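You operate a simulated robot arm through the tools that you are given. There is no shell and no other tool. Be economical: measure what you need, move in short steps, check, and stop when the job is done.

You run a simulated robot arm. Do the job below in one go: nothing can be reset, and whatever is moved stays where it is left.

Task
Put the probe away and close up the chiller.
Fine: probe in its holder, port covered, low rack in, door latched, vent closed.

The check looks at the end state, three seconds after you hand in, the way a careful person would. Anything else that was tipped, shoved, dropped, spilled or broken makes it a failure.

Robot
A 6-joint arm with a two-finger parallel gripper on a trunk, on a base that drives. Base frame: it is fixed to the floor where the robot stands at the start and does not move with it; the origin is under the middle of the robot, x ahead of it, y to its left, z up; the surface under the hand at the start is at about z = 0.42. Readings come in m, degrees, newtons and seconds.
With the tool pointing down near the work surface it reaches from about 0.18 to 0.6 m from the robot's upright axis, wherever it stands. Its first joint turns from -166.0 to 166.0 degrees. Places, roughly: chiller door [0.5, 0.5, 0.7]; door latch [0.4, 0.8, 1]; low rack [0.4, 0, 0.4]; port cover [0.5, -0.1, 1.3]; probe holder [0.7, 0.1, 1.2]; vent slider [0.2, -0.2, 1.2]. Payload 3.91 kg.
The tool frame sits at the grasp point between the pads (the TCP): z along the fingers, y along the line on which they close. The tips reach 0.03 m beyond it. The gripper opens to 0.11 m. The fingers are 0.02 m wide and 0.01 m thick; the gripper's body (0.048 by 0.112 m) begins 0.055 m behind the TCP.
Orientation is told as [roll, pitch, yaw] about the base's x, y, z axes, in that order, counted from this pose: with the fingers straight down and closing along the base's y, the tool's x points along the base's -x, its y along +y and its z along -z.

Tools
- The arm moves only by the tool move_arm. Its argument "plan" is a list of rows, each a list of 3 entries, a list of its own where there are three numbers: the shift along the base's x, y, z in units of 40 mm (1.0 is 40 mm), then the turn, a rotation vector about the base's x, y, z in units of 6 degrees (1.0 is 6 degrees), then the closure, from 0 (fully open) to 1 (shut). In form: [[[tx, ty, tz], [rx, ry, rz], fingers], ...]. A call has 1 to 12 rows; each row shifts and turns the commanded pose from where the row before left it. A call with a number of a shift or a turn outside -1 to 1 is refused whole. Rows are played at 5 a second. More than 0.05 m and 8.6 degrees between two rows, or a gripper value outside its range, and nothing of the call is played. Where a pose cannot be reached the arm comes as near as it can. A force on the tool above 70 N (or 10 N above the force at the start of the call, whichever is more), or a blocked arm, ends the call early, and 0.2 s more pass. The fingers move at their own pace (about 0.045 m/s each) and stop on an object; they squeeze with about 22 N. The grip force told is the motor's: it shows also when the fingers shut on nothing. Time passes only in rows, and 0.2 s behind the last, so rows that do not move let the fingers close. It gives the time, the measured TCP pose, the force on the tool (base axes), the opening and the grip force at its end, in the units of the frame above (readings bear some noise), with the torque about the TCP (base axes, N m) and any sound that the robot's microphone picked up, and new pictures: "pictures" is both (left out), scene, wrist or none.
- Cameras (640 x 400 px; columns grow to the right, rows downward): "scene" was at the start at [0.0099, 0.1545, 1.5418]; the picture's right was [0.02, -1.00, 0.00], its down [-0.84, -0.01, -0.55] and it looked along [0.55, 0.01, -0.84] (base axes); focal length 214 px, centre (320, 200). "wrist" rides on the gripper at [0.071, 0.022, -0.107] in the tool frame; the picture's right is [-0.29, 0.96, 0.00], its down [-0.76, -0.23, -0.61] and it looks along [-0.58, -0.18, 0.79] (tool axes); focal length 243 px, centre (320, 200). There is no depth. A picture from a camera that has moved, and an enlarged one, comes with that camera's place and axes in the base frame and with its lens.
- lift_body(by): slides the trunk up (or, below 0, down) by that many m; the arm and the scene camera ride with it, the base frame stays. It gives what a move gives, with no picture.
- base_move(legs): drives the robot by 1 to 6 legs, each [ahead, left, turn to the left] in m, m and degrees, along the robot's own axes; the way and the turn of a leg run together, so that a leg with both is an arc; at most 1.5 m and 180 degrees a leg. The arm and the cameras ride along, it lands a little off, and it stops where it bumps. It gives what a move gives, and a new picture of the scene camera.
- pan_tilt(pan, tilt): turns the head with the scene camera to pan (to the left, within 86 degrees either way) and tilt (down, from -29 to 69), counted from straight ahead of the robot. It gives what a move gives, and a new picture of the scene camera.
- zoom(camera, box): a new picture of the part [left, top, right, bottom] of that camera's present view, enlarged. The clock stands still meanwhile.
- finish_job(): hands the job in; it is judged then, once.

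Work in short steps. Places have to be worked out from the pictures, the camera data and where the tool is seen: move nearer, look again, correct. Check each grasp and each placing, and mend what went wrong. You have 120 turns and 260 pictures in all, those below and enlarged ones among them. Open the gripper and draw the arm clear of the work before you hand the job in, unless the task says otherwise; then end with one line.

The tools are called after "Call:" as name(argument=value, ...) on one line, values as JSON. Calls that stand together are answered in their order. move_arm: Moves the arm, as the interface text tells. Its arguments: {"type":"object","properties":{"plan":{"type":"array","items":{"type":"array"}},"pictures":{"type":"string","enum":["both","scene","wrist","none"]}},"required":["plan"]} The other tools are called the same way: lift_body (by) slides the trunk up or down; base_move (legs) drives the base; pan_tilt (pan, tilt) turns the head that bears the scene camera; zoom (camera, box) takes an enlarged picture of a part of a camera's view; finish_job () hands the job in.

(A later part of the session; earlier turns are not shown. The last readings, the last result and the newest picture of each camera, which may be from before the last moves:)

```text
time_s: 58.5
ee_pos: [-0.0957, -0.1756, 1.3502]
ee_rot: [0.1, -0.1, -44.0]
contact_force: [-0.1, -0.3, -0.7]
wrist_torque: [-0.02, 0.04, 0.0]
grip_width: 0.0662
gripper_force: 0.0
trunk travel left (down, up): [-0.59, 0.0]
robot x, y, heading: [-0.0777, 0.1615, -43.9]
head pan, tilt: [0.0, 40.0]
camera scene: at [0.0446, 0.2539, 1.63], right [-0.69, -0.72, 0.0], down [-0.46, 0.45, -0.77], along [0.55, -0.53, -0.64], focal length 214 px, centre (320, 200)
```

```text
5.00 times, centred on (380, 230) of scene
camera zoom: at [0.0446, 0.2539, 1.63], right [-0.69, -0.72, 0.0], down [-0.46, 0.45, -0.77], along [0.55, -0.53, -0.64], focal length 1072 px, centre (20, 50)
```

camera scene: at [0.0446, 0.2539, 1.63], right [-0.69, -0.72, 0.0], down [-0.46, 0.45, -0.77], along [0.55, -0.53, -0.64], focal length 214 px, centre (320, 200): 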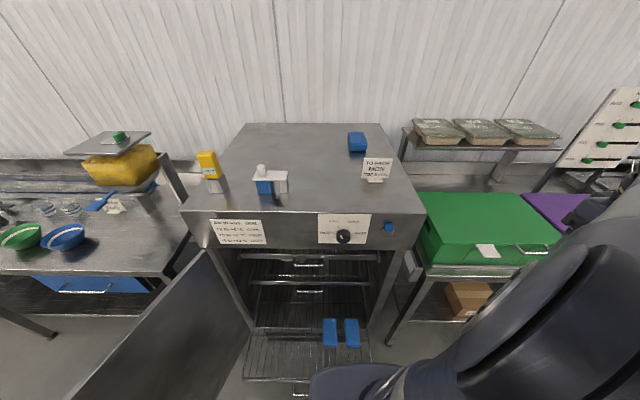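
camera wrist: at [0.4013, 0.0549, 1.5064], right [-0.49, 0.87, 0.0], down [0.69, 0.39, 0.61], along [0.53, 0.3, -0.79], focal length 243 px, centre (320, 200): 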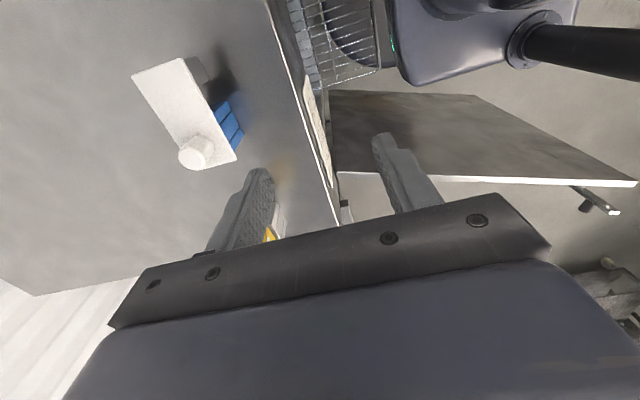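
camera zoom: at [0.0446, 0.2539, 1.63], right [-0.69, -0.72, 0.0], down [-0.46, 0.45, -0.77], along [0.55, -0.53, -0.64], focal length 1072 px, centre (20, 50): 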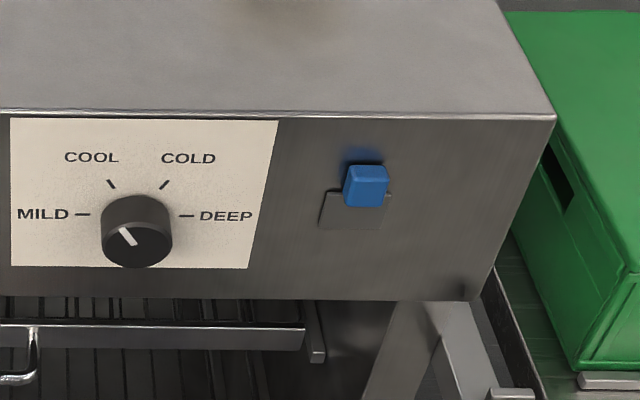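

The vent's blue knob sits at the upper right of a grey plate/slot. I bring the wrist camera in front of it for a close view.

Call:
move_arm(plan=[[[0.94, 0.33, -0.33], [0, 0, 0], 0.4], [[0.94, 0.33, -0.33], [0, 0, 0], 0.4], [[0.94, 0.33, -0.33], [0, 0, 0], 0.4], [[0.94, 0.33, -0.33], [0, 0, 0], 0.4], [[0.94, 0.33, -0.33], [0, 0, 0], 0.4], [[0.94, 0.33, -0.33], [0, 0, 0], 0.4]], pictures="wrist")

Call:
zoom(camera="wrist", box=[230, 60, 430, 220])

```text
time_s: 59.9
ee_pos: [0.1341, -0.0951, 1.272]
ee_rot: [0.0, -0.1, -44.0]
contact_force: [-0.3, 0.3, -0.2]
wrist_torque: [0.0, 0.03, 0.01]
grip_width: 0.066
gripper_force: 0.1
trunk travel left (down, up): [-0.59, 0.0]
robot x, y, heading: [-0.079, 0.1626, -44.2]
head pan, tilt: [0.0, 40.0]
camera wrist: at [0.0987, -0.0299, 1.3782], right [0.87, 0.49, 0.0], down [0.39, -0.69, 0.61], along [0.3, -0.53, -0.79], focal length 243 px, centre (320, 200)
```

wrist: 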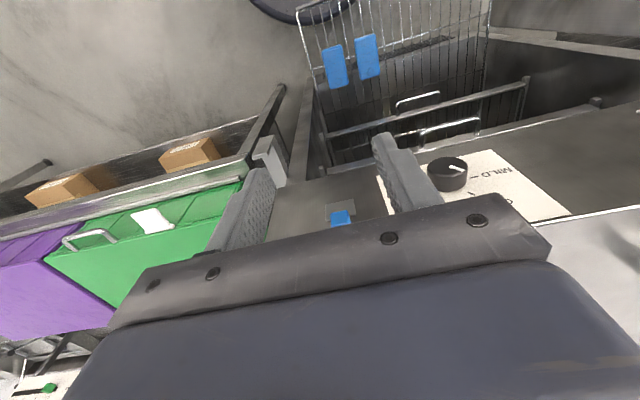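

```text
2.50 times, centred on (330, 140) of wrist
camera zoom: at [0.0987, -0.0299, 1.3782], right [0.87, 0.49, 0.0], down [0.39, -0.69, 0.61], along [0.3, -0.53, -0.79], focal length 606 px, centre (295, 350)
```

zoom: 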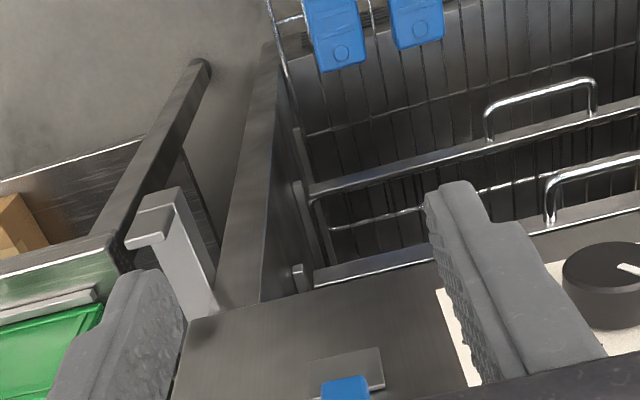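

The vent is half hidden. I raise the hand 60 mm and draw back a little for a clearer view.

Call:
move_arm(plan=[[[-0.5, 0.48, 0.8], [0, 0, 0], 0.2], [[-0.3, 0.29, 0.8], [0, 0, 0], 0]], pictures="wrist")

Call:
zoom(camera="wrist", box=[260, 100, 400, 220])

```text
time_s: 60.5
ee_pos: [0.1023, -0.0649, 1.3364]
ee_rot: [0.0, -0.2, -43.9]
contact_force: [0.8, 0.8, -0.5]
wrist_torque: [0.04, 0.0, 0.0]
grip_width: 0.1102
gripper_force: 0.0
trunk travel left (down, up): [-0.59, 0.0]
robot x, y, heading: [-0.0784, 0.1593, -43.9]
head pan, tilt: [0.0, 40.0]
camera wrist: at [0.0663, 0.002, 1.4433], right [0.87, 0.49, 0.0], down [0.38, -0.69, 0.61], along [0.3, -0.53, -0.79], focal length 243 px, centre (320, 200)
```

wrist: 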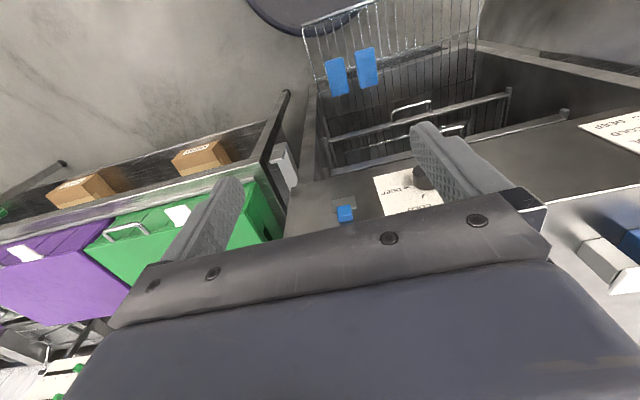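

```text
3.33 times, centred on (330, 160) of wrist
camera zoom: at [0.0663, 0.002, 1.4433], right [0.87, 0.49, 0.0], down [0.38, -0.69, 0.61], along [0.3, -0.53, -0.79], focal length 809 px, centre (287, 333)
```

zoom: 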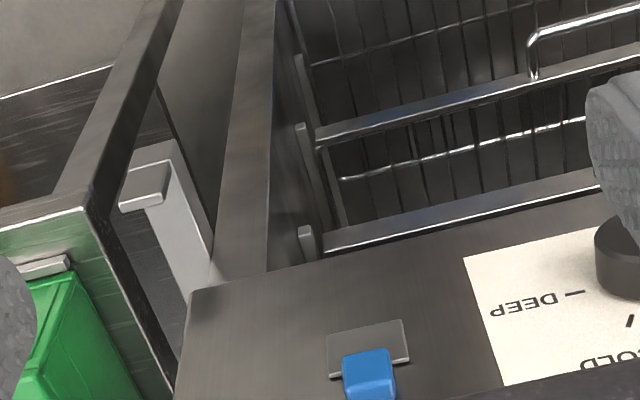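

I still can't tell the vent's travel. I move the hand aside and lower the trunk so the scene camera looks at the panel more squarely.

Call:
move_arm(plan=[[[-0.78, -0.6, 0], [0, 0, 0], 0], [[-0.78, -0.6, 0], [0, 0, 0], 0], [[-0.78, -0.6, 0], [0, 0, 0], 0], [[-0.78, -0.6, 0], [0, 0, 0], 0], [[-0.78, -0.6, 0], [0, 0, 0], 0]], pictures="none")

Call:
lift_body(by=-0.3)

Call:
pan_tilt(pan=-10, tilt=30)

```text
time_s: 61.6
ee_pos: [-0.0535, -0.1865, 1.3357]
ee_rot: [0.1, -0.1, -43.8]
contact_force: [0.6, -0.5, 0.2]
wrist_torque: [-0.04, 0.0, 0.01]
grip_width: 0.11
gripper_force: 0.1
trunk travel left (down, up): [-0.59, 0.0]
robot x, y, heading: [-0.0763, 0.1627, -44.0]
head pan, tilt: [0.0, 40.0]
```

```text
time_s: 64.7
ee_pos: [-0.0512, -0.1864, 1.0364]
ee_rot: [0.1, -0.2, -44.0]
contact_force: [-0.9, 1.2, 0.6]
wrist_torque: [-0.03, -0.02, -0.01]
grip_width: 0.1102
gripper_force: 0.1
trunk travel left (down, up): [-0.29, 0.3]
robot x, y, heading: [-0.081, 0.1593, -44.0]
head pan, tilt: [0.0, 40.0]
```

```text
time_s: 65.4
ee_pos: [-0.0524, -0.186, 1.0351]
ee_rot: [0.1, -0.2, -44.1]
contact_force: [0.4, 0.2, 0.0]
wrist_torque: [-0.02, 0.01, -0.01]
grip_width: 0.1101
gripper_force: 0.0
trunk travel left (down, up): [-0.29, 0.3]
robot x, y, heading: [-0.0781, 0.1608, -43.9]
head pan, tilt: [-10.0, 30.0]
camera scene: at [0.0372, 0.2403, 1.3452], right [-0.81, -0.59, 0.0], down [-0.29, 0.4, -0.87], along [0.51, -0.7, -0.5], focal length 214 px, centre (320, 200)
```

scene: 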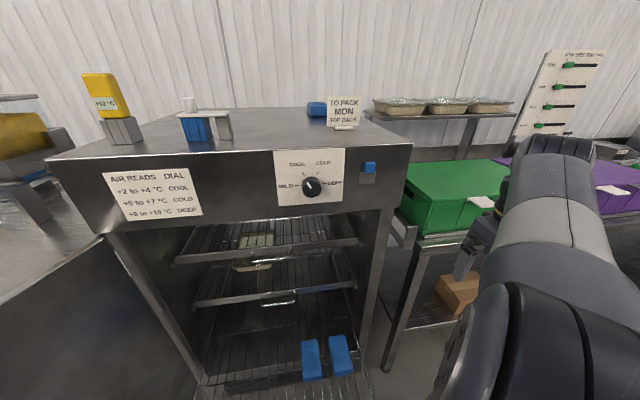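

Call:
zoom(camera="scene", box=[330, 140, 410, 200])

Call:
zoom(camera="scene", box=[490, 40, 640, 140])

Call:
zoom(camera="scene", box=[170, 200, 430, 400])

```text
6.67 times, centred on (370, 170) of scene
camera zoom: at [0.0372, 0.2403, 1.3452], right [-0.81, -0.59, 0.0], down [-0.29, 0.4, -0.87], along [0.51, -0.7, -0.5], focal length 1430 px, centre (-13, 400)
```

zoom: 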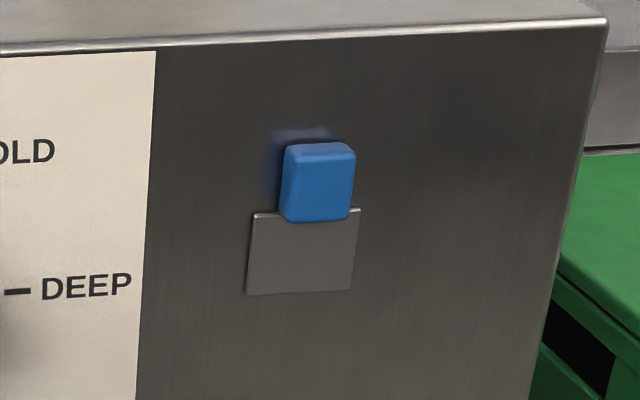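

```text
4.00 times, centred on (565, 90) of scene
camera zoom: at [0.0372, 0.2403, 1.3452], right [-0.81, -0.59, 0.0], down [-0.29, 0.4, -0.87], along [0.51, -0.7, -0.5], focal length 858 px, centre (-660, 640)
```

zoom: 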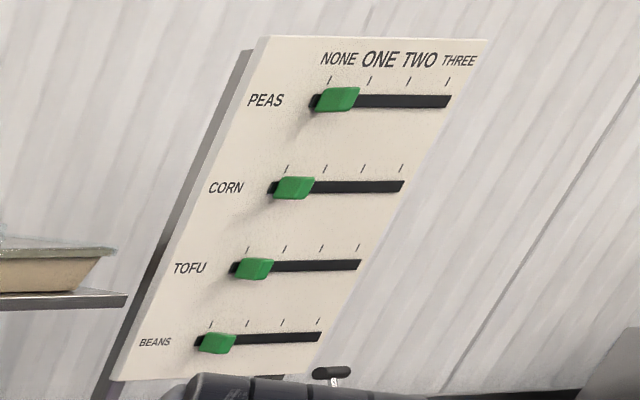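

```text
2.00 times, centred on (300, 300) of scene
camera zoom: at [0.0372, 0.2403, 1.3452], right [-0.81, -0.59, 0.0], down [-0.29, 0.4, -0.87], along [0.51, -0.7, -0.5], focal length 429 px, centre (360, 0)
```

zoom: 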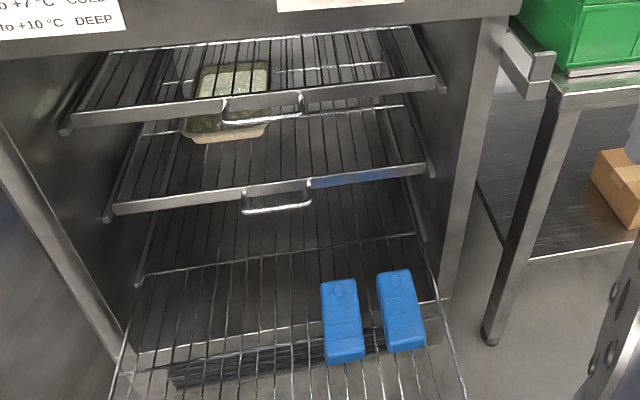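

The knob (about v≈0.021, z 1.167–1.19) sits at the top edge of a small grey plate, with travel evidently vertical, so pushing it down should close it. I raise the trunk again and bring closed fingertips above it for a gentle trial push.

Call:
lift_body(by=0.26)

Call:
move_arm(plan=[[[0.877, 0.26, 0.06], [0, 0, 0], 1], [[0.877, 0.26, 0.06], [0, 0, 0], 1], [[0.877, 0.26, 0.06], [0, 0, 0], 1], [[0.877, 0.26, 0.06], [0, 0, 0], 1], [[0.877, 0.26, 0.06], [0, 0, 0], 1], [[0.877, 0.26, 0.06], [0, 0, 0], 1]])

```text
time_s: 68.0
ee_pos: [-0.0522, -0.1866, 1.2959]
ee_rot: [0.2, -0.1, -43.9]
contact_force: [0.9, -0.8, -0.3]
wrist_torque: [0.02, 0.03, 0.03]
grip_width: 0.1099
gripper_force: 0.0
trunk travel left (down, up): [-0.55, 0.04]
robot x, y, heading: [-0.0782, 0.1629, -43.8]
head pan, tilt: [-10.0, 30.0]
```

```text
time_s: 69.4
ee_pos: [0.1569, -0.1231, 1.3104]
ee_rot: [0.0, -0.2, -44.1]
contact_force: [-0.5, 0.0, 0.4]
wrist_torque: [0.03, 0.01, -0.03]
grip_width: 0.0003
gripper_force: 13.7
trunk travel left (down, up): [-0.55, 0.04]
robot x, y, heading: [-0.0803, 0.1636, -43.8]
head pan, tilt: [-10.0, 30.0]
camera scene: at [0.0375, 0.2403, 1.6052], right [-0.81, -0.59, 0.0], down [-0.29, 0.4, -0.87], along [0.51, -0.7, -0.5], focal length 214 px, centre (320, 200)
camera wrist: at [0.1219, -0.0569, 1.4171], right [0.87, 0.49, 0.0], down [0.38, -0.69, 0.61], along [0.3, -0.53, -0.79], focal length 243 px, centre (320, 200)
```

scene: 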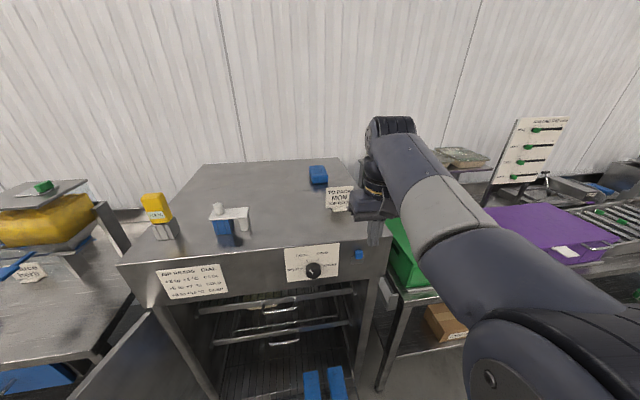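
wrist: 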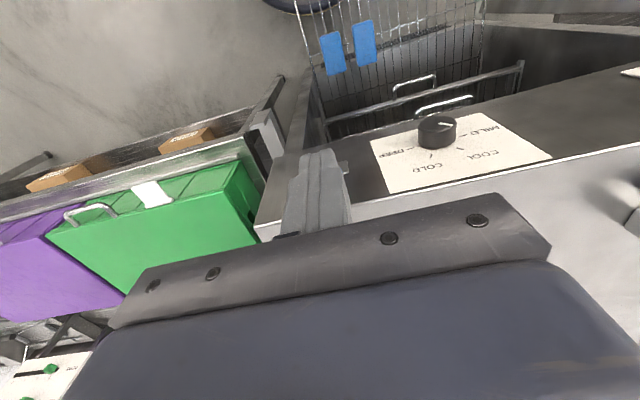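

The tip and knob line up at v≈0.020. I move forward over the knob and descend to just above it.

Call:
move_arm(plan=[[[0.61, -0.59, 0], [0, 0, 0], 1], [[0.61, -0.59, 0], [0, 0, 0], 1], [[0, 0, -0.9], [0, 0, 0], 1], [[0, 0, -0.9], [0, 0, 0], 1]])

Call:
zoom(camera="scene", box=[320, 190, 410, 280])

```text
time_s: 70.4
ee_pos: [0.2061, -0.1725, 1.2365]
ee_rot: [0.0, -0.2, -44.0]
contact_force: [0.5, 0.4, -0.3]
wrist_torque: [0.03, -0.03, -0.01]
grip_width: 0.0002
gripper_force: 21.7
trunk travel left (down, up): [-0.55, 0.04]
robot x, y, heading: [-0.0792, 0.1598, -43.8]
head pan, tilt: [-10.0, 30.0]
camera scene: at [0.0372, 0.2404, 1.6053], right [-0.81, -0.59, 0.0], down [-0.29, 0.4, -0.87], along [0.51, -0.7, -0.5], focal length 214 px, centre (320, 200)
camera wrist: at [0.1704, -0.1066, 1.3449], right [0.87, 0.49, 0.0], down [0.38, -0.69, 0.61], along [0.3, -0.53, -0.79], focal length 243 px, centre (320, 200)
```

scene: 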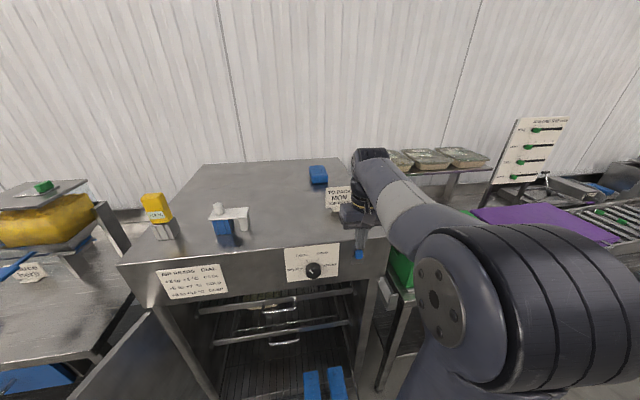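
wrist: 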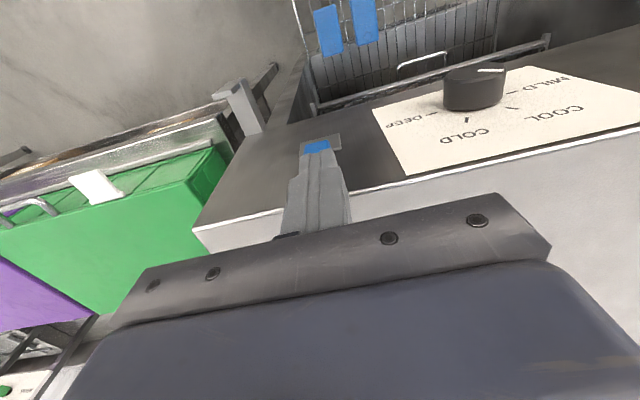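

```text
4.44 times, centred on (365, 235) of scene
camera zoom: at [0.0372, 0.2404, 1.6053], right [-0.81, -0.59, 0.0], down [-0.29, 0.4, -0.87], along [0.51, -0.7, -0.5], focal length 953 px, centre (120, 44)
```

zoom: 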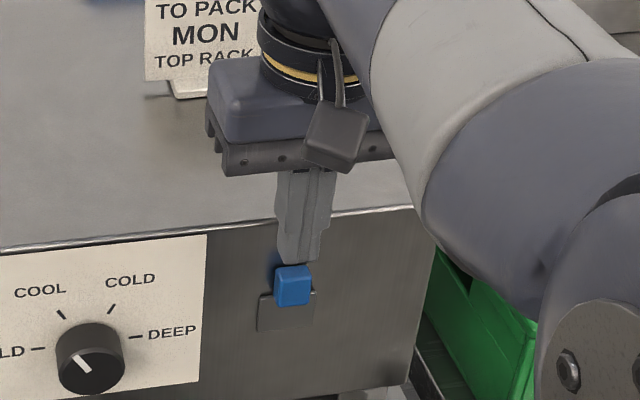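

The tips are directly above the knob. I push down gently 20 mm and watch.

Call:
move_arm(plan=[[[0, 0, -0.25], [0, 0, 0], 1], [[0, 0, -0.2], [0, 0, 0], 1], [[0, 0, -0.2], [0, 0, 0], 1]])

Call:
zoom(camera="scene", box=[320, 190, 410, 280])

Call:
zoom(camera="wrist", box=[250, 90, 390, 200])

```text
time_s: 71.2
ee_pos: [0.2074, -0.1718, 1.2108]
ee_rot: [0.0, -0.3, -43.9]
contact_force: [0.3, -1.1, 0.4]
wrist_torque: [-0.03, 0.0, 0.0]
grip_width: 0.0
gripper_force: 22.1
trunk travel left (down, up): [-0.55, 0.04]
robot x, y, heading: [-0.08, 0.1594, -43.9]
head pan, tilt: [-10.0, 30.0]
camera scene: at [0.0372, 0.2403, 1.6053], right [-0.81, -0.59, 0.0], down [-0.29, 0.4, -0.87], along [0.51, -0.7, -0.5], focal length 214 px, centre (320, 200)
camera wrist: at [0.171, -0.1056, 1.3188], right [0.87, 0.49, 0.0], down [0.39, -0.69, 0.61], along [0.3, -0.53, -0.79], focal length 243 px, centre (320, 200)
```

scene: 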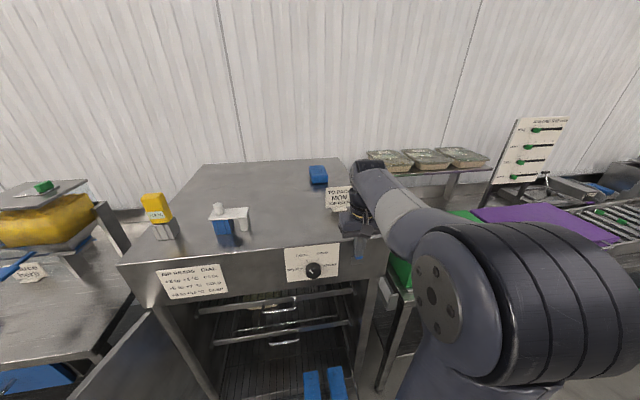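
wrist: 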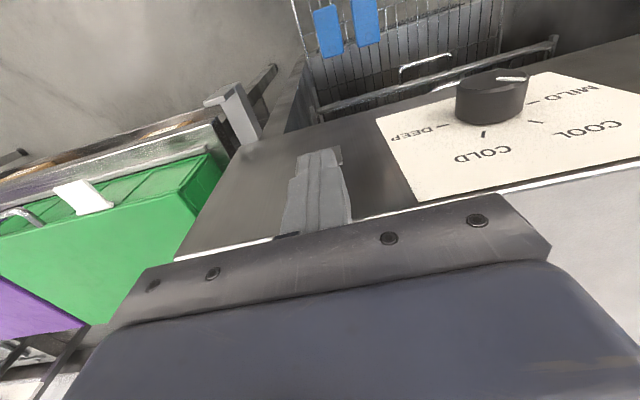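

```text
4.44 times, centred on (365, 235) of scene
camera zoom: at [0.0372, 0.2403, 1.6053], right [-0.81, -0.59, 0.0], down [-0.29, 0.4, -0.87], along [0.51, -0.7, -0.5], focal length 953 px, centre (120, 44)
```

zoom: 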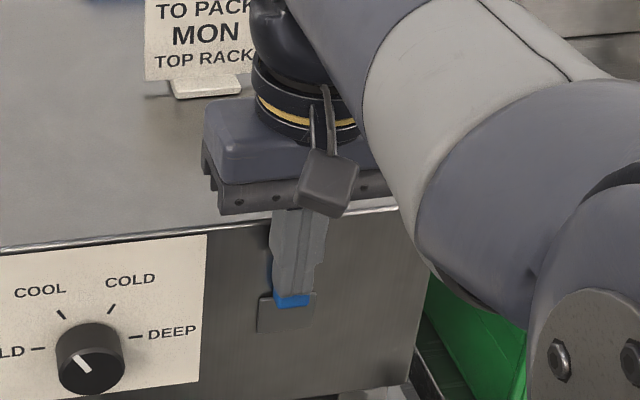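

```text
3.64 times, centred on (320, 145) of wrist
camera zoom: at [0.171, -0.1056, 1.3188], right [0.87, 0.49, 0.0], down [0.39, -0.69, 0.61], along [0.3, -0.53, -0.79], focal length 882 px, centre (320, 400)
```

zoom: 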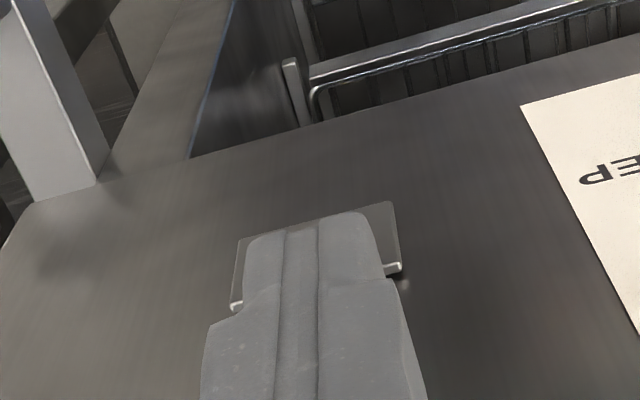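

The fingers slid down in front of the knob without touching it, so the panel lies further back than I judged. I rise, then creep forward to touch the panel above the knob.

Call:
move_arm(plan=[[[0, 0, 0.65], [0, 0, 0], 1], [[0.18, -0.174, 0], [0, 0, 0], 1], [[0.09, -0.087, 0], [0, 0, 0], 1]], pictures="none")

Call:
zoom(camera="wrist", box=[250, 90, 390, 200])

Call:
zoom(camera="scene", box=[320, 190, 410, 280])

```text
time_s: 72.0
ee_pos: [0.2147, -0.1804, 1.2365]
ee_rot: [0.1, 0.1, -44.0]
contact_force: [-9.5, 9.2, -5.4]
wrist_torque: [0.21, 0.17, -0.02]
grip_width: 0.0
gripper_force: 22.5
trunk travel left (down, up): [-0.55, 0.04]
robot x, y, heading: [-0.0802, 0.163, -43.9]
head pan, tilt: [-10.0, 30.0]
```

```text
3.64 times, centred on (320, 145) of wrist
camera zoom: at [0.1795, -0.1137, 1.3441], right [0.87, 0.49, 0.0], down [0.39, -0.69, 0.61], along [0.3, -0.53, -0.8], focal length 882 px, centre (320, 400)
```

zoom: 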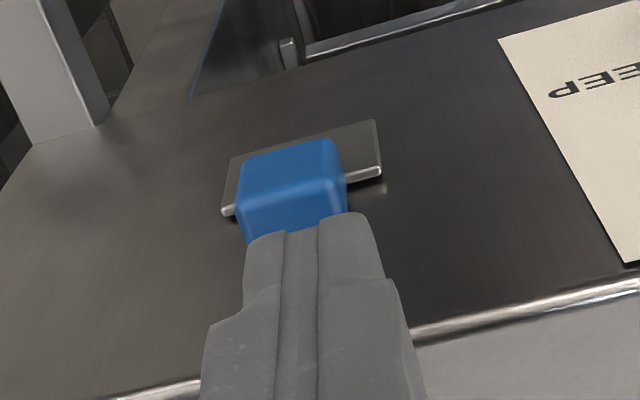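

```text
4.44 times, centred on (365, 235) of scene
camera zoom: at [0.0358, 0.2416, 1.6052], right [-0.81, -0.59, 0.0], down [-0.29, 0.4, -0.87], along [0.51, -0.7, -0.5], focal length 953 px, centre (120, 44)
```

zoom: 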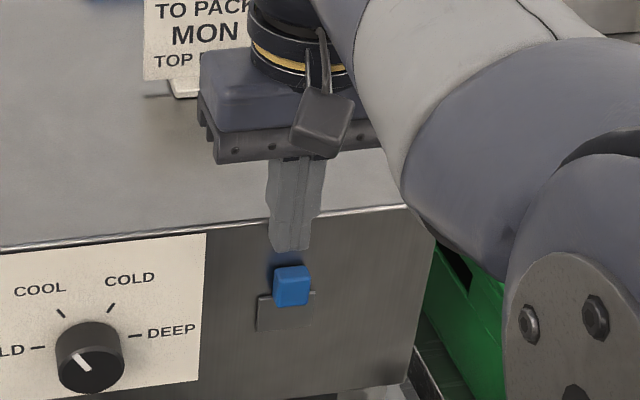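

Contact at u≈0.280 means the panel/lip is at ~0.290. I back off 2 mm and press down here.

Call:
move_arm(plan=[[[-0.07, 0.068, 0], [0, 0, 0], 1], [[0, 0, -0.3], [0, 0, 0], 1], [[0, 0, -0.2], [0, 0, 0], 1], [[0, 0, -0.15], [0, 0, 0], 1]], pictures="none")

Call:
zoom(camera="wrist", box=[250, 90, 390, 200])

Call:
zoom(camera="scene", box=[320, 190, 410, 280])

```text
time_s: 73.0
ee_pos: [0.2144, -0.1785, 1.2077]
ee_rot: [0.1, 0.5, -44.0]
contact_force: [-6.5, 7.2, 1.8]
wrist_torque: [-0.12, -0.04, -0.11]
grip_width: 0.0001
gripper_force: 22.1
trunk travel left (down, up): [-0.55, 0.04]
robot x, y, heading: [-0.0752, 0.1661, -43.9]
head pan, tilt: [-10.0, 30.0]
```

```text
3.64 times, centred on (320, 145) of wrist
camera zoom: at [0.1797, -0.113, 1.3156], right [0.87, 0.49, 0.0], down [0.39, -0.7, 0.6], along [0.29, -0.52, -0.8], focal length 882 px, centre (320, 400)
```

zoom: 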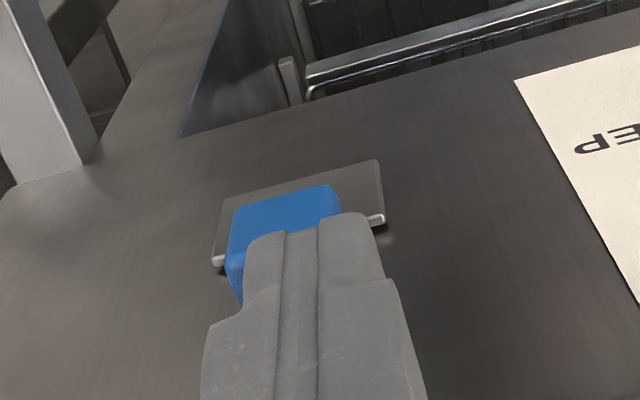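

```text
4.44 times, centred on (365, 235) of scene
camera zoom: at [0.0385, 0.2389, 1.6047], right [-0.81, -0.59, 0.0], down [-0.29, 0.41, -0.87], along [0.51, -0.7, -0.5], focal length 953 px, centre (120, 44)
```

zoom: 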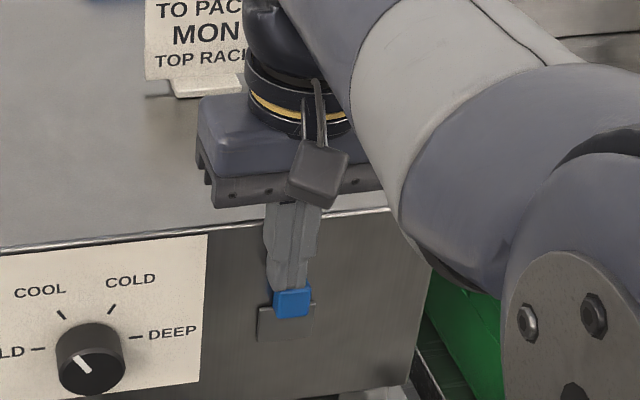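

The knob and grey plate move down together, so the plate is the shutter. I back off the panel 2 mm and push further to see what is revealed behind.

Call:
move_arm(plan=[[[-0.06, 0.058, -0.2], [0, 0, 0], 1], [[0, 0, -0.2], [0, 0, 0], 1], [[0, 0, -0.2], [0, 0, 0], 1]], pictures="none")

Call:
zoom(camera="wrist", box=[250, 90, 390, 200])

Call:
zoom(camera="scene", box=[320, 190, 410, 280])

```text
time_s: 73.8
ee_pos: [0.2126, -0.1774, 1.1865]
ee_rot: [0.1, -0.2, -44.1]
contact_force: [0.3, 0.1, -0.6]
wrist_torque: [-0.03, 0.03, -0.02]
grip_width: 0.0001
gripper_force: 21.8
trunk travel left (down, up): [-0.55, 0.04]
robot x, y, heading: [-0.0778, 0.1646, -44.2]
head pan, tilt: [-10.0, 30.0]
```

```text
3.64 times, centred on (320, 145) of wrist
camera zoom: at [0.177, -0.111, 1.294], right [0.87, 0.49, 0.0], down [0.39, -0.69, 0.61], along [0.3, -0.53, -0.79], focal length 882 px, centre (320, 400)
```

zoom: 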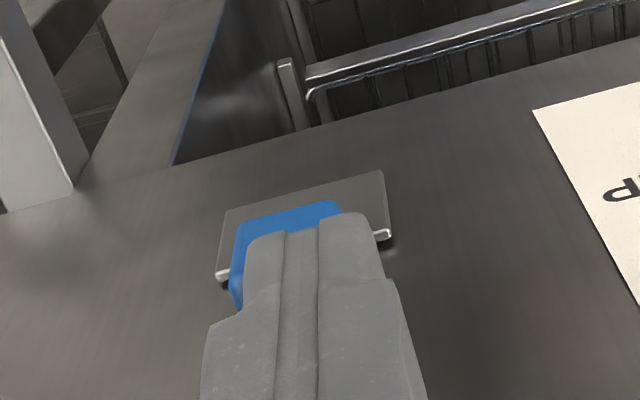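

```text
4.44 times, centred on (365, 235) of scene
camera zoom: at [0.0372, 0.2403, 1.6052], right [-0.81, -0.59, 0.0], down [-0.29, 0.4, -0.87], along [0.51, -0.7, -0.5], focal length 953 px, centre (120, 44)
```

zoom: 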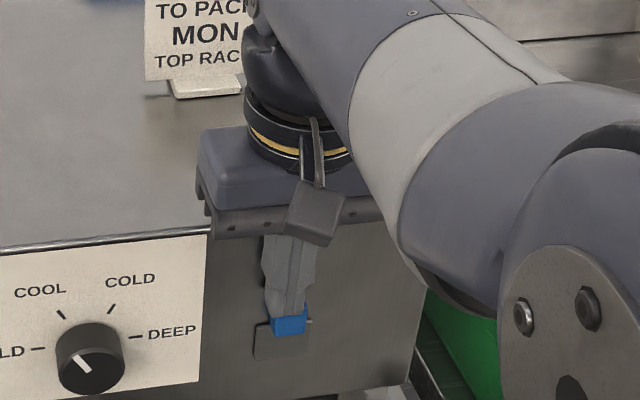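

Shutter has moved down ~17 mm so far. I pull the hand away to look at what is above it.

Call:
move_arm(plan=[[[-0.2, 0.19, 0.5], [0, 0, 0], 1], [[-0.6, 0.58, 0.6], [0, 0, 0], 1], [[-0.8, 0.77, 0], [0, 0, 0], 1], [[-0.8, -0.6, 0], [0, 0, 0], 1], [[-0.8, -0.8, 0], [0, 0, 0], 1], [[-0.8, -0.8, 0], [0, 0, 0], 1]], pictures="none")

Call:
zoom(camera="scene", box=[320, 220, 400, 280])

```text
time_s: 75.2
ee_pos: [0.0515, -0.2046, 1.2333]
ee_rot: [0.1, -0.1, -44.1]
contact_force: [0.5, -0.5, -0.8]
wrist_torque: [0.01, 0.0, 0.02]
grip_width: 0.0
gripper_force: 22.0
trunk travel left (down, up): [-0.55, 0.04]
robot x, y, heading: [-0.0807, 0.1603, -44.0]
head pan, tilt: [-10.0, 30.0]
```

```text
6.67 times, centred on (360, 250) of scene
camera zoom: at [0.037, 0.2401, 1.6053], right [-0.81, -0.59, 0.0], down [-0.29, 0.4, -0.87], along [0.51, -0.7, -0.5], focal length 1430 px, centre (53, -133)
```

zoom: 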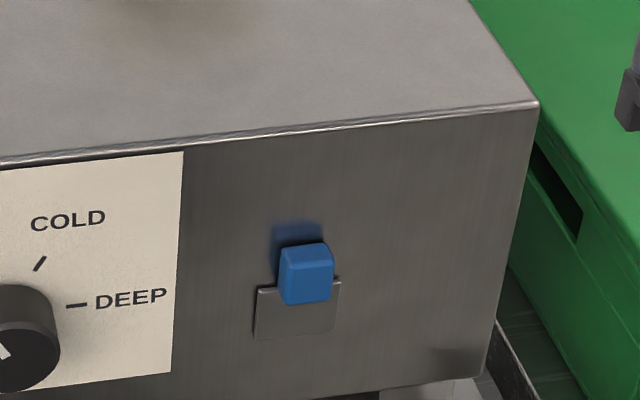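

No opening shows yet. I draw the hand further back and lower the trunk so the camera can look at the panel level and from below.

Call:
move_arm(plan=[[[-0.72, 0.69, 0], [0, 0, 0], 0.5], [[-0.72, 0.69, 0], [0, 0, 0], 0], [[-0.72, 0.4, 0], [0, 0, 0], 0], [[-0.6, -0.4, 0], [0, 0, 0], 0]], pictures="none")

Call:
lift_body(by=-0.45)

Call:
pan_tilt(pan=-10, tilt=10)

Call:
zoom(camera="scene", box=[310, 130, 430, 210])

```text
time_s: 76.2
ee_pos: [-0.0593, -0.1479, 1.2339]
ee_rot: [0.1, -0.1, -44.0]
contact_force: [-0.8, -0.8, 0.0]
wrist_torque: [0.01, -0.01, -0.04]
grip_width: 0.0858
gripper_force: 0.1
trunk travel left (down, up): [-0.55, 0.04]
robot x, y, heading: [-0.0812, 0.1611, -43.8]
head pan, tilt: [-10.0, 30.0]
```

```text
refused: -0.45 is not a number from -0.4 to 0.4
```

```text
time_s: 77.1
ee_pos: [-0.0577, -0.1481, 1.2339]
ee_rot: [0.0, -0.3, -44.0]
contact_force: [0.0, -0.4, -0.4]
wrist_torque: [-0.02, 0.01, -0.02]
grip_width: 0.11
gripper_force: 0.1
trunk travel left (down, up): [-0.55, 0.04]
robot x, y, heading: [-0.0794, 0.1646, -44.1]
head pan, tilt: [-10.0, 10.0]
camera scene: at [0.0387, 0.2382, 1.6375], right [-0.81, -0.59, 0.0], down [-0.1, 0.14, -0.98], along [0.58, -0.8, -0.17], focal length 214 px, centre (320, 200)
```

scene: 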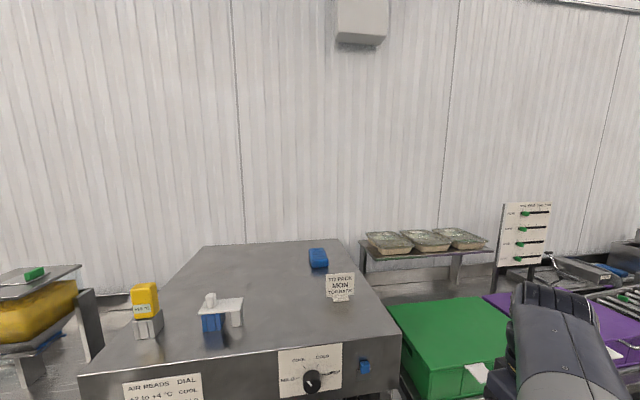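

```text
5.00 times, centred on (370, 170) of scene
camera zoom: at [0.0387, 0.2382, 1.6375], right [-0.81, -0.59, 0.0], down [-0.1, 0.14, -0.98], along [0.58, -0.8, -0.17], focal length 1072 px, centre (70, 350)
```

zoom: 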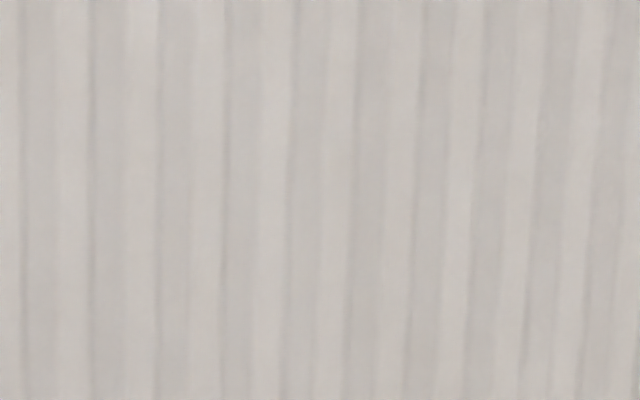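

The lift is limited to 0.4 m per call; I lower by 0.4.

Call:
lift_body(by=-0.4)

Call:
pan_tilt(pan=-12, tilt=12)

```text
time_s: 80.9
ee_pos: [-0.0583, -0.1479, 0.8334]
ee_rot: [0.0, -0.1, -44.0]
contact_force: [0.1, -0.4, 0.2]
wrist_torque: [0.0, -0.01, 0.03]
grip_width: 0.1099
gripper_force: 0.0
trunk travel left (down, up): [-0.15, 0.44]
robot x, y, heading: [-0.0801, 0.1644, -44.2]
head pan, tilt: [-10.0, 10.0]
```

```text
time_s: 81.5
ee_pos: [-0.0577, -0.1471, 0.8333]
ee_rot: [0.0, -0.2, -44.0]
contact_force: [0.6, 0.9, -0.6]
wrist_torque: [0.02, 0.01, 0.01]
grip_width: 0.1102
gripper_force: 0.0
trunk travel left (down, up): [-0.15, 0.44]
robot x, y, heading: [-0.0766, 0.1631, -44.0]
head pan, tilt: [-12.0, 12.0]
camera scene: at [0.0362, 0.2362, 1.2344], right [-0.83, -0.56, 0.0], down [-0.12, 0.17, -0.98], along [0.55, -0.81, -0.21], focal length 214 px, centre (320, 200)
```

scene: 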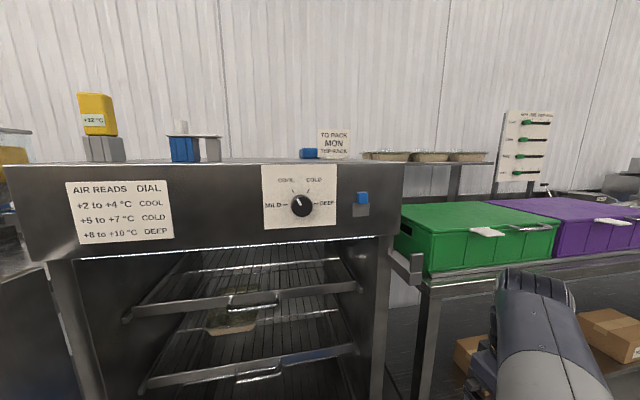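

Call:
zoom(camera="scene", box=[320, 160, 400, 240])

Call:
zoom(camera="scene", box=[340, 180, 380, 225])

```text
5.00 times, centred on (360, 200) of scene
camera zoom: at [0.0362, 0.2362, 1.2344], right [-0.83, -0.56, 0.0], down [-0.12, 0.17, -0.98], along [0.55, -0.81, -0.21], focal length 1072 px, centre (120, 200)
```

zoom: 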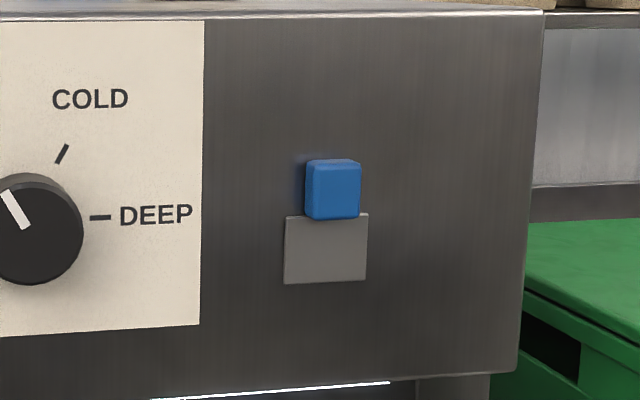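

```text
8.89 times, centred on (360, 202) of scene
camera zoom: at [0.0362, 0.2362, 1.2344], right [-0.83, -0.56, 0.0], down [-0.12, 0.17, -0.98], along [0.55, -0.81, -0.21], focal length 1906 px, centre (-36, 178)
```

zoom: 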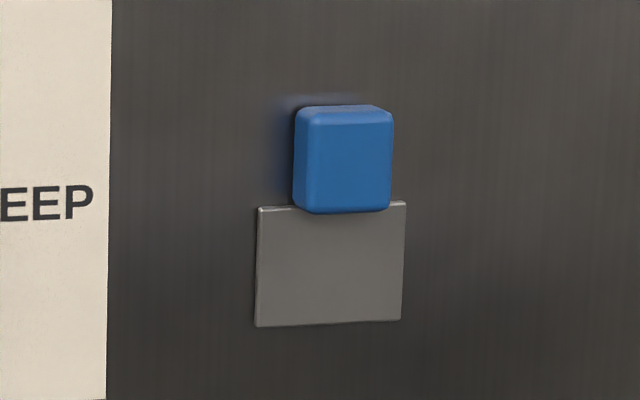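

The shutter plate hangs below its knob and slides vertically; it started at the top, so closed should be fully down. The gripper body would foul the lip with the tool vertical, so I back off, raise the trunk and tip the tool to horizontal to push from in front.

Call:
lift_body(by=0.25)

Call:
base_move(legs=[[-0.1, 0, 0]])

Call:
move_arm(plan=[[[0.455, -0.058, 0.195], [-0.695, -0.719, 0], 1], [[0.455, -0.058, 0.195], [-0.695, -0.719, 0], 1], [[0.455, -0.058, 0.195], [-0.695, -0.719, 0], 1], [[0.455, -0.058, 0.195], [-0.695, -0.719, 0], 1], [[0.455, -0.058, 0.195], [-0.695, -0.719, 0], 1], [[0.455, -0.058, 0.195], [-0.695, -0.719, 0], 1], [[0.455, -0.058, 0.195], [-0.695, -0.719, 0], 1]])

```text
time_s: 84.1
ee_pos: [-0.0583, -0.1488, 1.0836]
ee_rot: [0.0, -0.3, -44.0]
contact_force: [0.1, -0.5, -0.5]
wrist_torque: [0.04, 0.01, -0.01]
grip_width: 0.11
gripper_force: 0.1
trunk travel left (down, up): [-0.4, 0.19]
robot x, y, heading: [-0.0771, 0.1585, -44.2]
head pan, tilt: [-12.0, 12.0]
```

```text
time_s: 85.2
ee_pos: [-0.1291, -0.0806, 1.0835]
ee_rot: [0.0, -0.2, -44.0]
contact_force: [0.6, 0.8, -0.4]
wrist_torque: [-0.03, 0.01, 0.0]
grip_width: 0.1099
gripper_force: 0.1
trunk travel left (down, up): [-0.4, 0.19]
robot x, y, heading: [-0.1497, 0.2304, -44.1]
head pan, tilt: [-12.0, 12.0]
camera scene: at [-0.0344, 0.3044, 1.4844], right [-0.83, -0.56, 0.0], down [-0.12, 0.17, -0.98], along [0.55, -0.81, -0.21], focal length 214 px, centre (320, 200)
```

scene: 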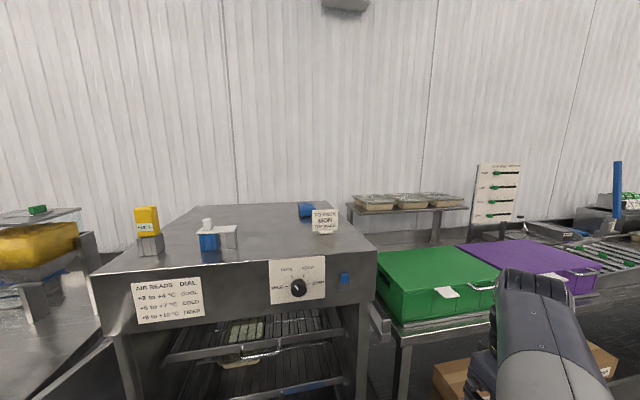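

```text
time_s: 87.0
ee_pos: [-0.0051, -0.1126, 1.1118]
ee_rot: [4.7, -38.3, -47.9]
contact_force: [0.2, 0.8, 0.6]
wrist_torque: [0.02, -0.01, 0.01]
grip_width: 0.0
gripper_force: 22.2
trunk travel left (down, up): [-0.4, 0.19]
robot x, y, heading: [-0.1506, 0.2291, -44.0]
head pan, tilt: [-12.0, 12.0]
stopped in row 7: the arm was blocked; the commanded pose is now the measured one
camera scene: at [-0.0344, 0.3043, 1.4844], right [-0.83, -0.56, 0.0], down [-0.12, 0.17, -0.98], along [0.55, -0.81, -0.21], focal length 214 px, centre (320, 200)
camera wrist: at [-0.077, -0.0124, 1.152], right [0.83, 0.51, 0.24], down [-0.05, -0.36, 0.93], along [0.56, -0.78, -0.27], focal length 243 px, centre (320, 200)
```

scene: 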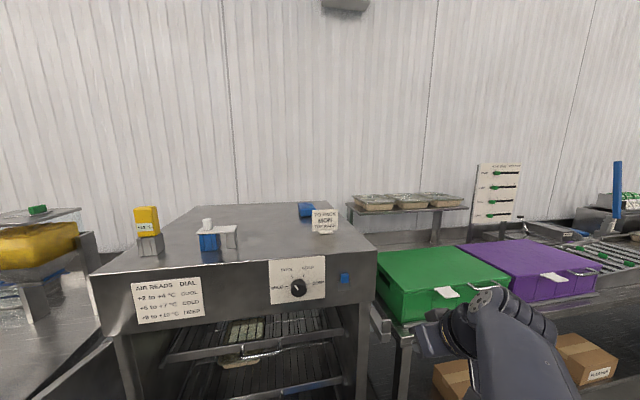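
wrist: 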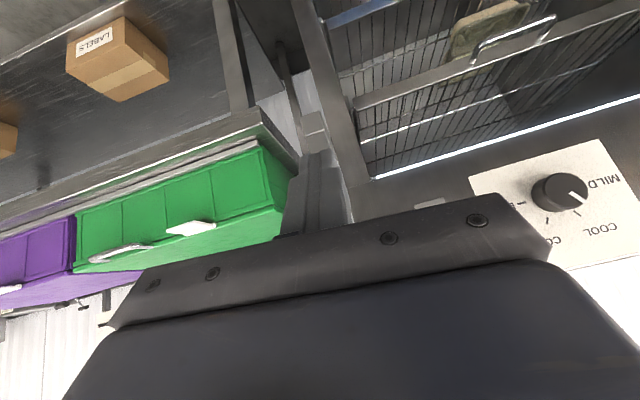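

The tilt got blocked at ~38°, close to the robot's own body. I extend outward first, then continue tilting.

Call:
move_arm(plan=[[[0.88, 0.06, 0.5], [0, 0, 0], 1], [[0.88, 0.06, 0.5], [0, 0, 0], 1], [[0.88, 0.06, 0.5], [0, 0, 0], 1], [[0.88, 0.06, 0.5], [0, 0, 0], 1], [[0, 0, 0], [-0.695, -0.719, 0], 1], [[0, 0, 0], [-0.695, -0.719, 0], 1]])

```text
time_s: 88.4
ee_pos: [0.1369, -0.1026, 1.1931]
ee_rot: [5.9, -50.4, -48.7]
contact_force: [-0.1, -0.3, 0.2]
wrist_torque: [0.02, 0.0, 0.0]
grip_width: 0.0001
gripper_force: 21.7
trunk travel left (down, up): [-0.4, 0.19]
robot x, y, heading: [-0.1484, 0.23, -43.9]
head pan, tilt: [-12.0, 12.0]
camera scene: at [-0.0345, 0.3045, 1.4844], right [-0.83, -0.56, 0.0], down [-0.12, 0.17, -0.98], along [0.55, -0.81, -0.21], focal length 214 px, centre (320, 200)
camera wrist: at [0.0607, 0.0016, 1.2064], right [0.79, 0.55, 0.29], down [-0.2, -0.22, 0.96], along [0.59, -0.81, -0.07], focal length 243 px, centre (320, 200)
```

scene: 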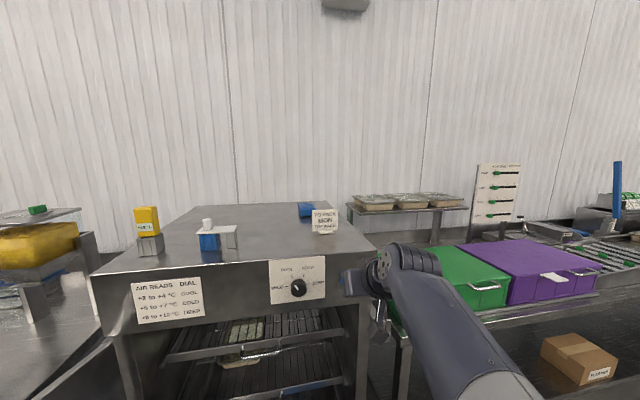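
wrist: 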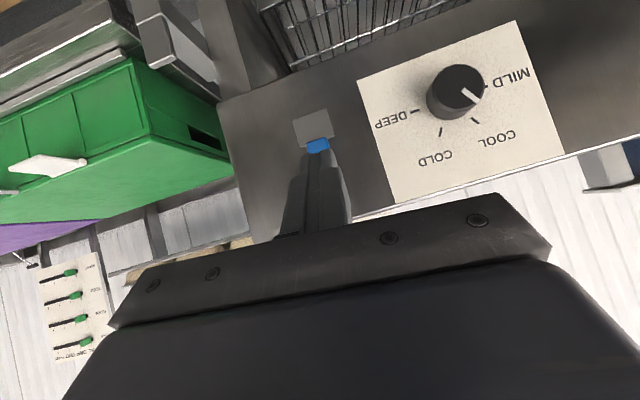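

The wrist view is now excellent. I tilt further, to about 80°.

Call:
move_arm(plan=[[[0, 0, 0], [-0.695, -0.719, 0], 1], [[0, 0, 0], [-0.695, -0.719, 0], 1], [[0, 0, 0], [-0.695, -0.719, 0], 1], [[0, 0, 0], [-0.695, -0.719, 0], 1], [[0, 0, 0], [-0.695, -0.719, 0], 1]])

```text
time_s: 89.6
ee_pos: [0.1368, -0.1042, 1.1913]
ee_rot: [19.2, -80.0, -61.4]
contact_force: [0.5, 0.5, -0.1]
wrist_torque: [0.0, 0.03, 0.03]
grip_width: 0.0
gripper_force: 22.2
trunk travel left (down, up): [-0.4, 0.19]
robot x, y, heading: [-0.1512, 0.2283, -44.0]
head pan, tilt: [-12.0, 12.0]
camera scene: at [-0.0345, 0.3044, 1.4844], right [-0.83, -0.56, 0.0], down [-0.12, 0.17, -0.98], along [0.55, -0.81, -0.21], focal length 214 px, centre (320, 200)
camera wrist: at [0.0673, -0.0054, 1.1399], right [0.67, 0.66, 0.34], down [-0.54, 0.11, 0.83], along [0.51, -0.74, 0.43], focal length 243 px, centre (320, 200)
```

scene: 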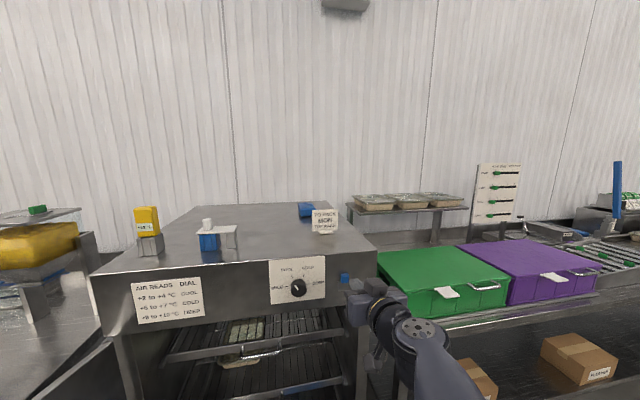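
wrist: 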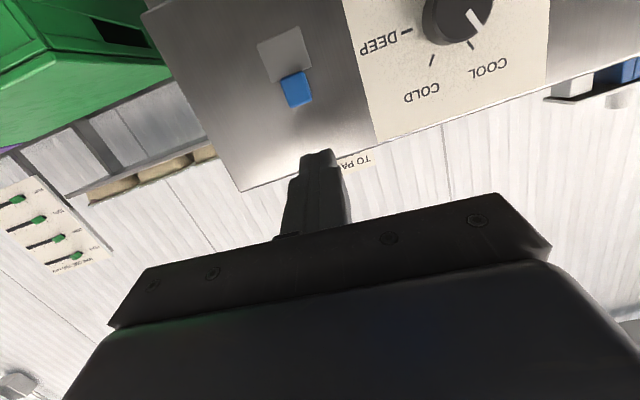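

Knob top is at z≈1.157 by the wrist view. I advance so the tips reach just above the knob, ending ~4 mm short of the panel.

Call:
move_arm(plan=[[[0.5, -0.49, 0], [0, 0, 0], 1], [[0.5, -0.49, 0], [0, 0, 0], 1], [[0.5, -0.47, -0.1], [0, 0, 0], 1]])

Call:
zoom(camera="wrist", box=[220, 40, 420, 200])

```text
time_s: 90.4
ee_pos: [0.1955, -0.16, 1.1889]
ee_rot: [19.0, -80.0, -61.0]
contact_force: [-0.6, -1.5, 0.5]
wrist_torque: [-0.03, 0.02, 0.03]
grip_width: 0.0
gripper_force: 22.1
trunk travel left (down, up): [-0.4, 0.19]
robot x, y, heading: [-0.1443, 0.2254, -44.0]
head pan, tilt: [-12.0, 12.0]
camera scene: at [-0.0345, 0.3044, 1.4843], right [-0.83, -0.56, 0.0], down [-0.12, 0.17, -0.98], along [0.55, -0.81, -0.21], focal length 214 px, centre (320, 200)
camera wrist: at [0.1261, -0.0618, 1.1372], right [0.67, 0.66, 0.34], down [-0.54, 0.11, 0.83], along [0.52, -0.74, 0.43], focal length 243 px, centre (320, 200)
```

scene: 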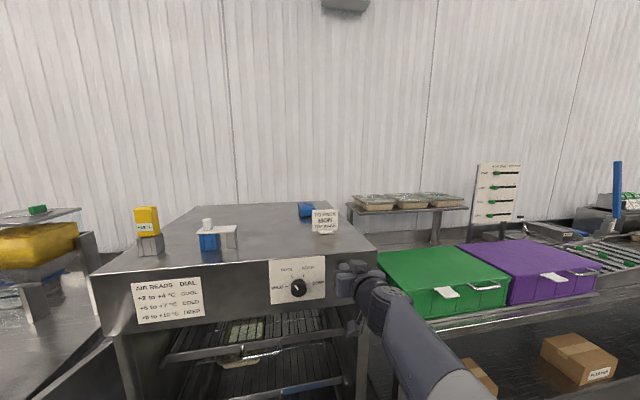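
wrist: 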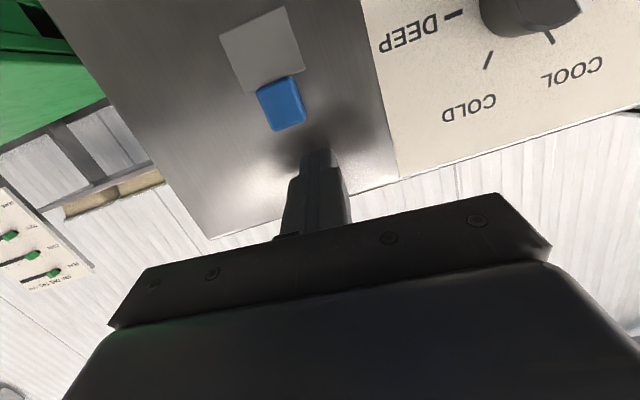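

```text
2.50 times, centred on (320, 120) of wrist
camera zoom: at [0.1261, -0.0618, 1.1372], right [0.67, 0.66, 0.34], down [-0.54, 0.11, 0.83], along [0.52, -0.74, 0.43], focal length 606 px, centre (320, 400)
```

zoom: 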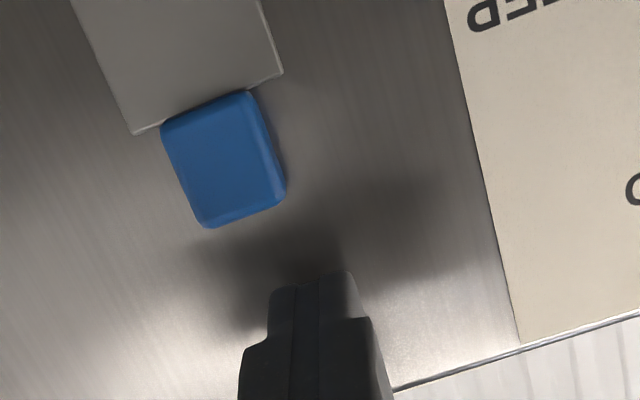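

The knob is ~4 mm right of the tips and 17 mm below. I correct and push down in 10 mm steps.

Call:
move_arm(plan=[[[0, -0.14, 0], [0, 0, 0], 1], [[0, 0, -0.25], [0, 0, 0], 1], [[0, 0, -0.25], [0, 0, 0], 1], [[0, 0, -0.25], [0, 0, 0], 1]], pictures="wrist")

```text
time_s: 91.4
ee_pos: [0.1952, -0.168, 1.1571]
ee_rot: [19.2, -80.0, -61.2]
contact_force: [0.4, 0.1, 0.3]
wrist_torque: [-0.03, 0.01, 0.02]
grip_width: 0.0
gripper_force: 21.7
trunk travel left (down, up): [-0.4, 0.19]
robot x, y, heading: [-0.1494, 0.2278, -43.8]
head pan, tilt: [-12.0, 12.0]
camera wrist: at [0.1257, -0.0683, 1.1063], right [0.67, 0.66, 0.34], down [-0.54, 0.11, 0.83], along [0.51, -0.74, 0.43], focal length 243 px, centre (320, 200)
```

wrist: 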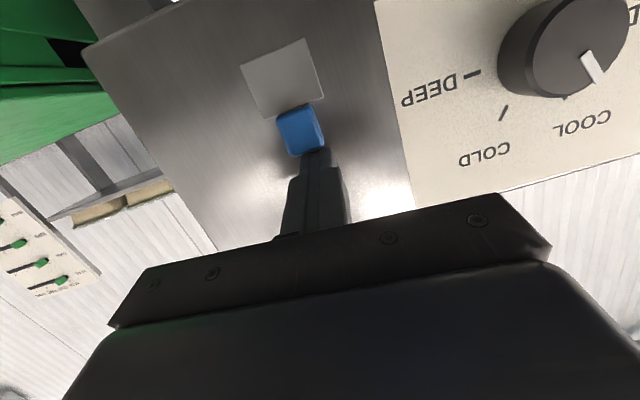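

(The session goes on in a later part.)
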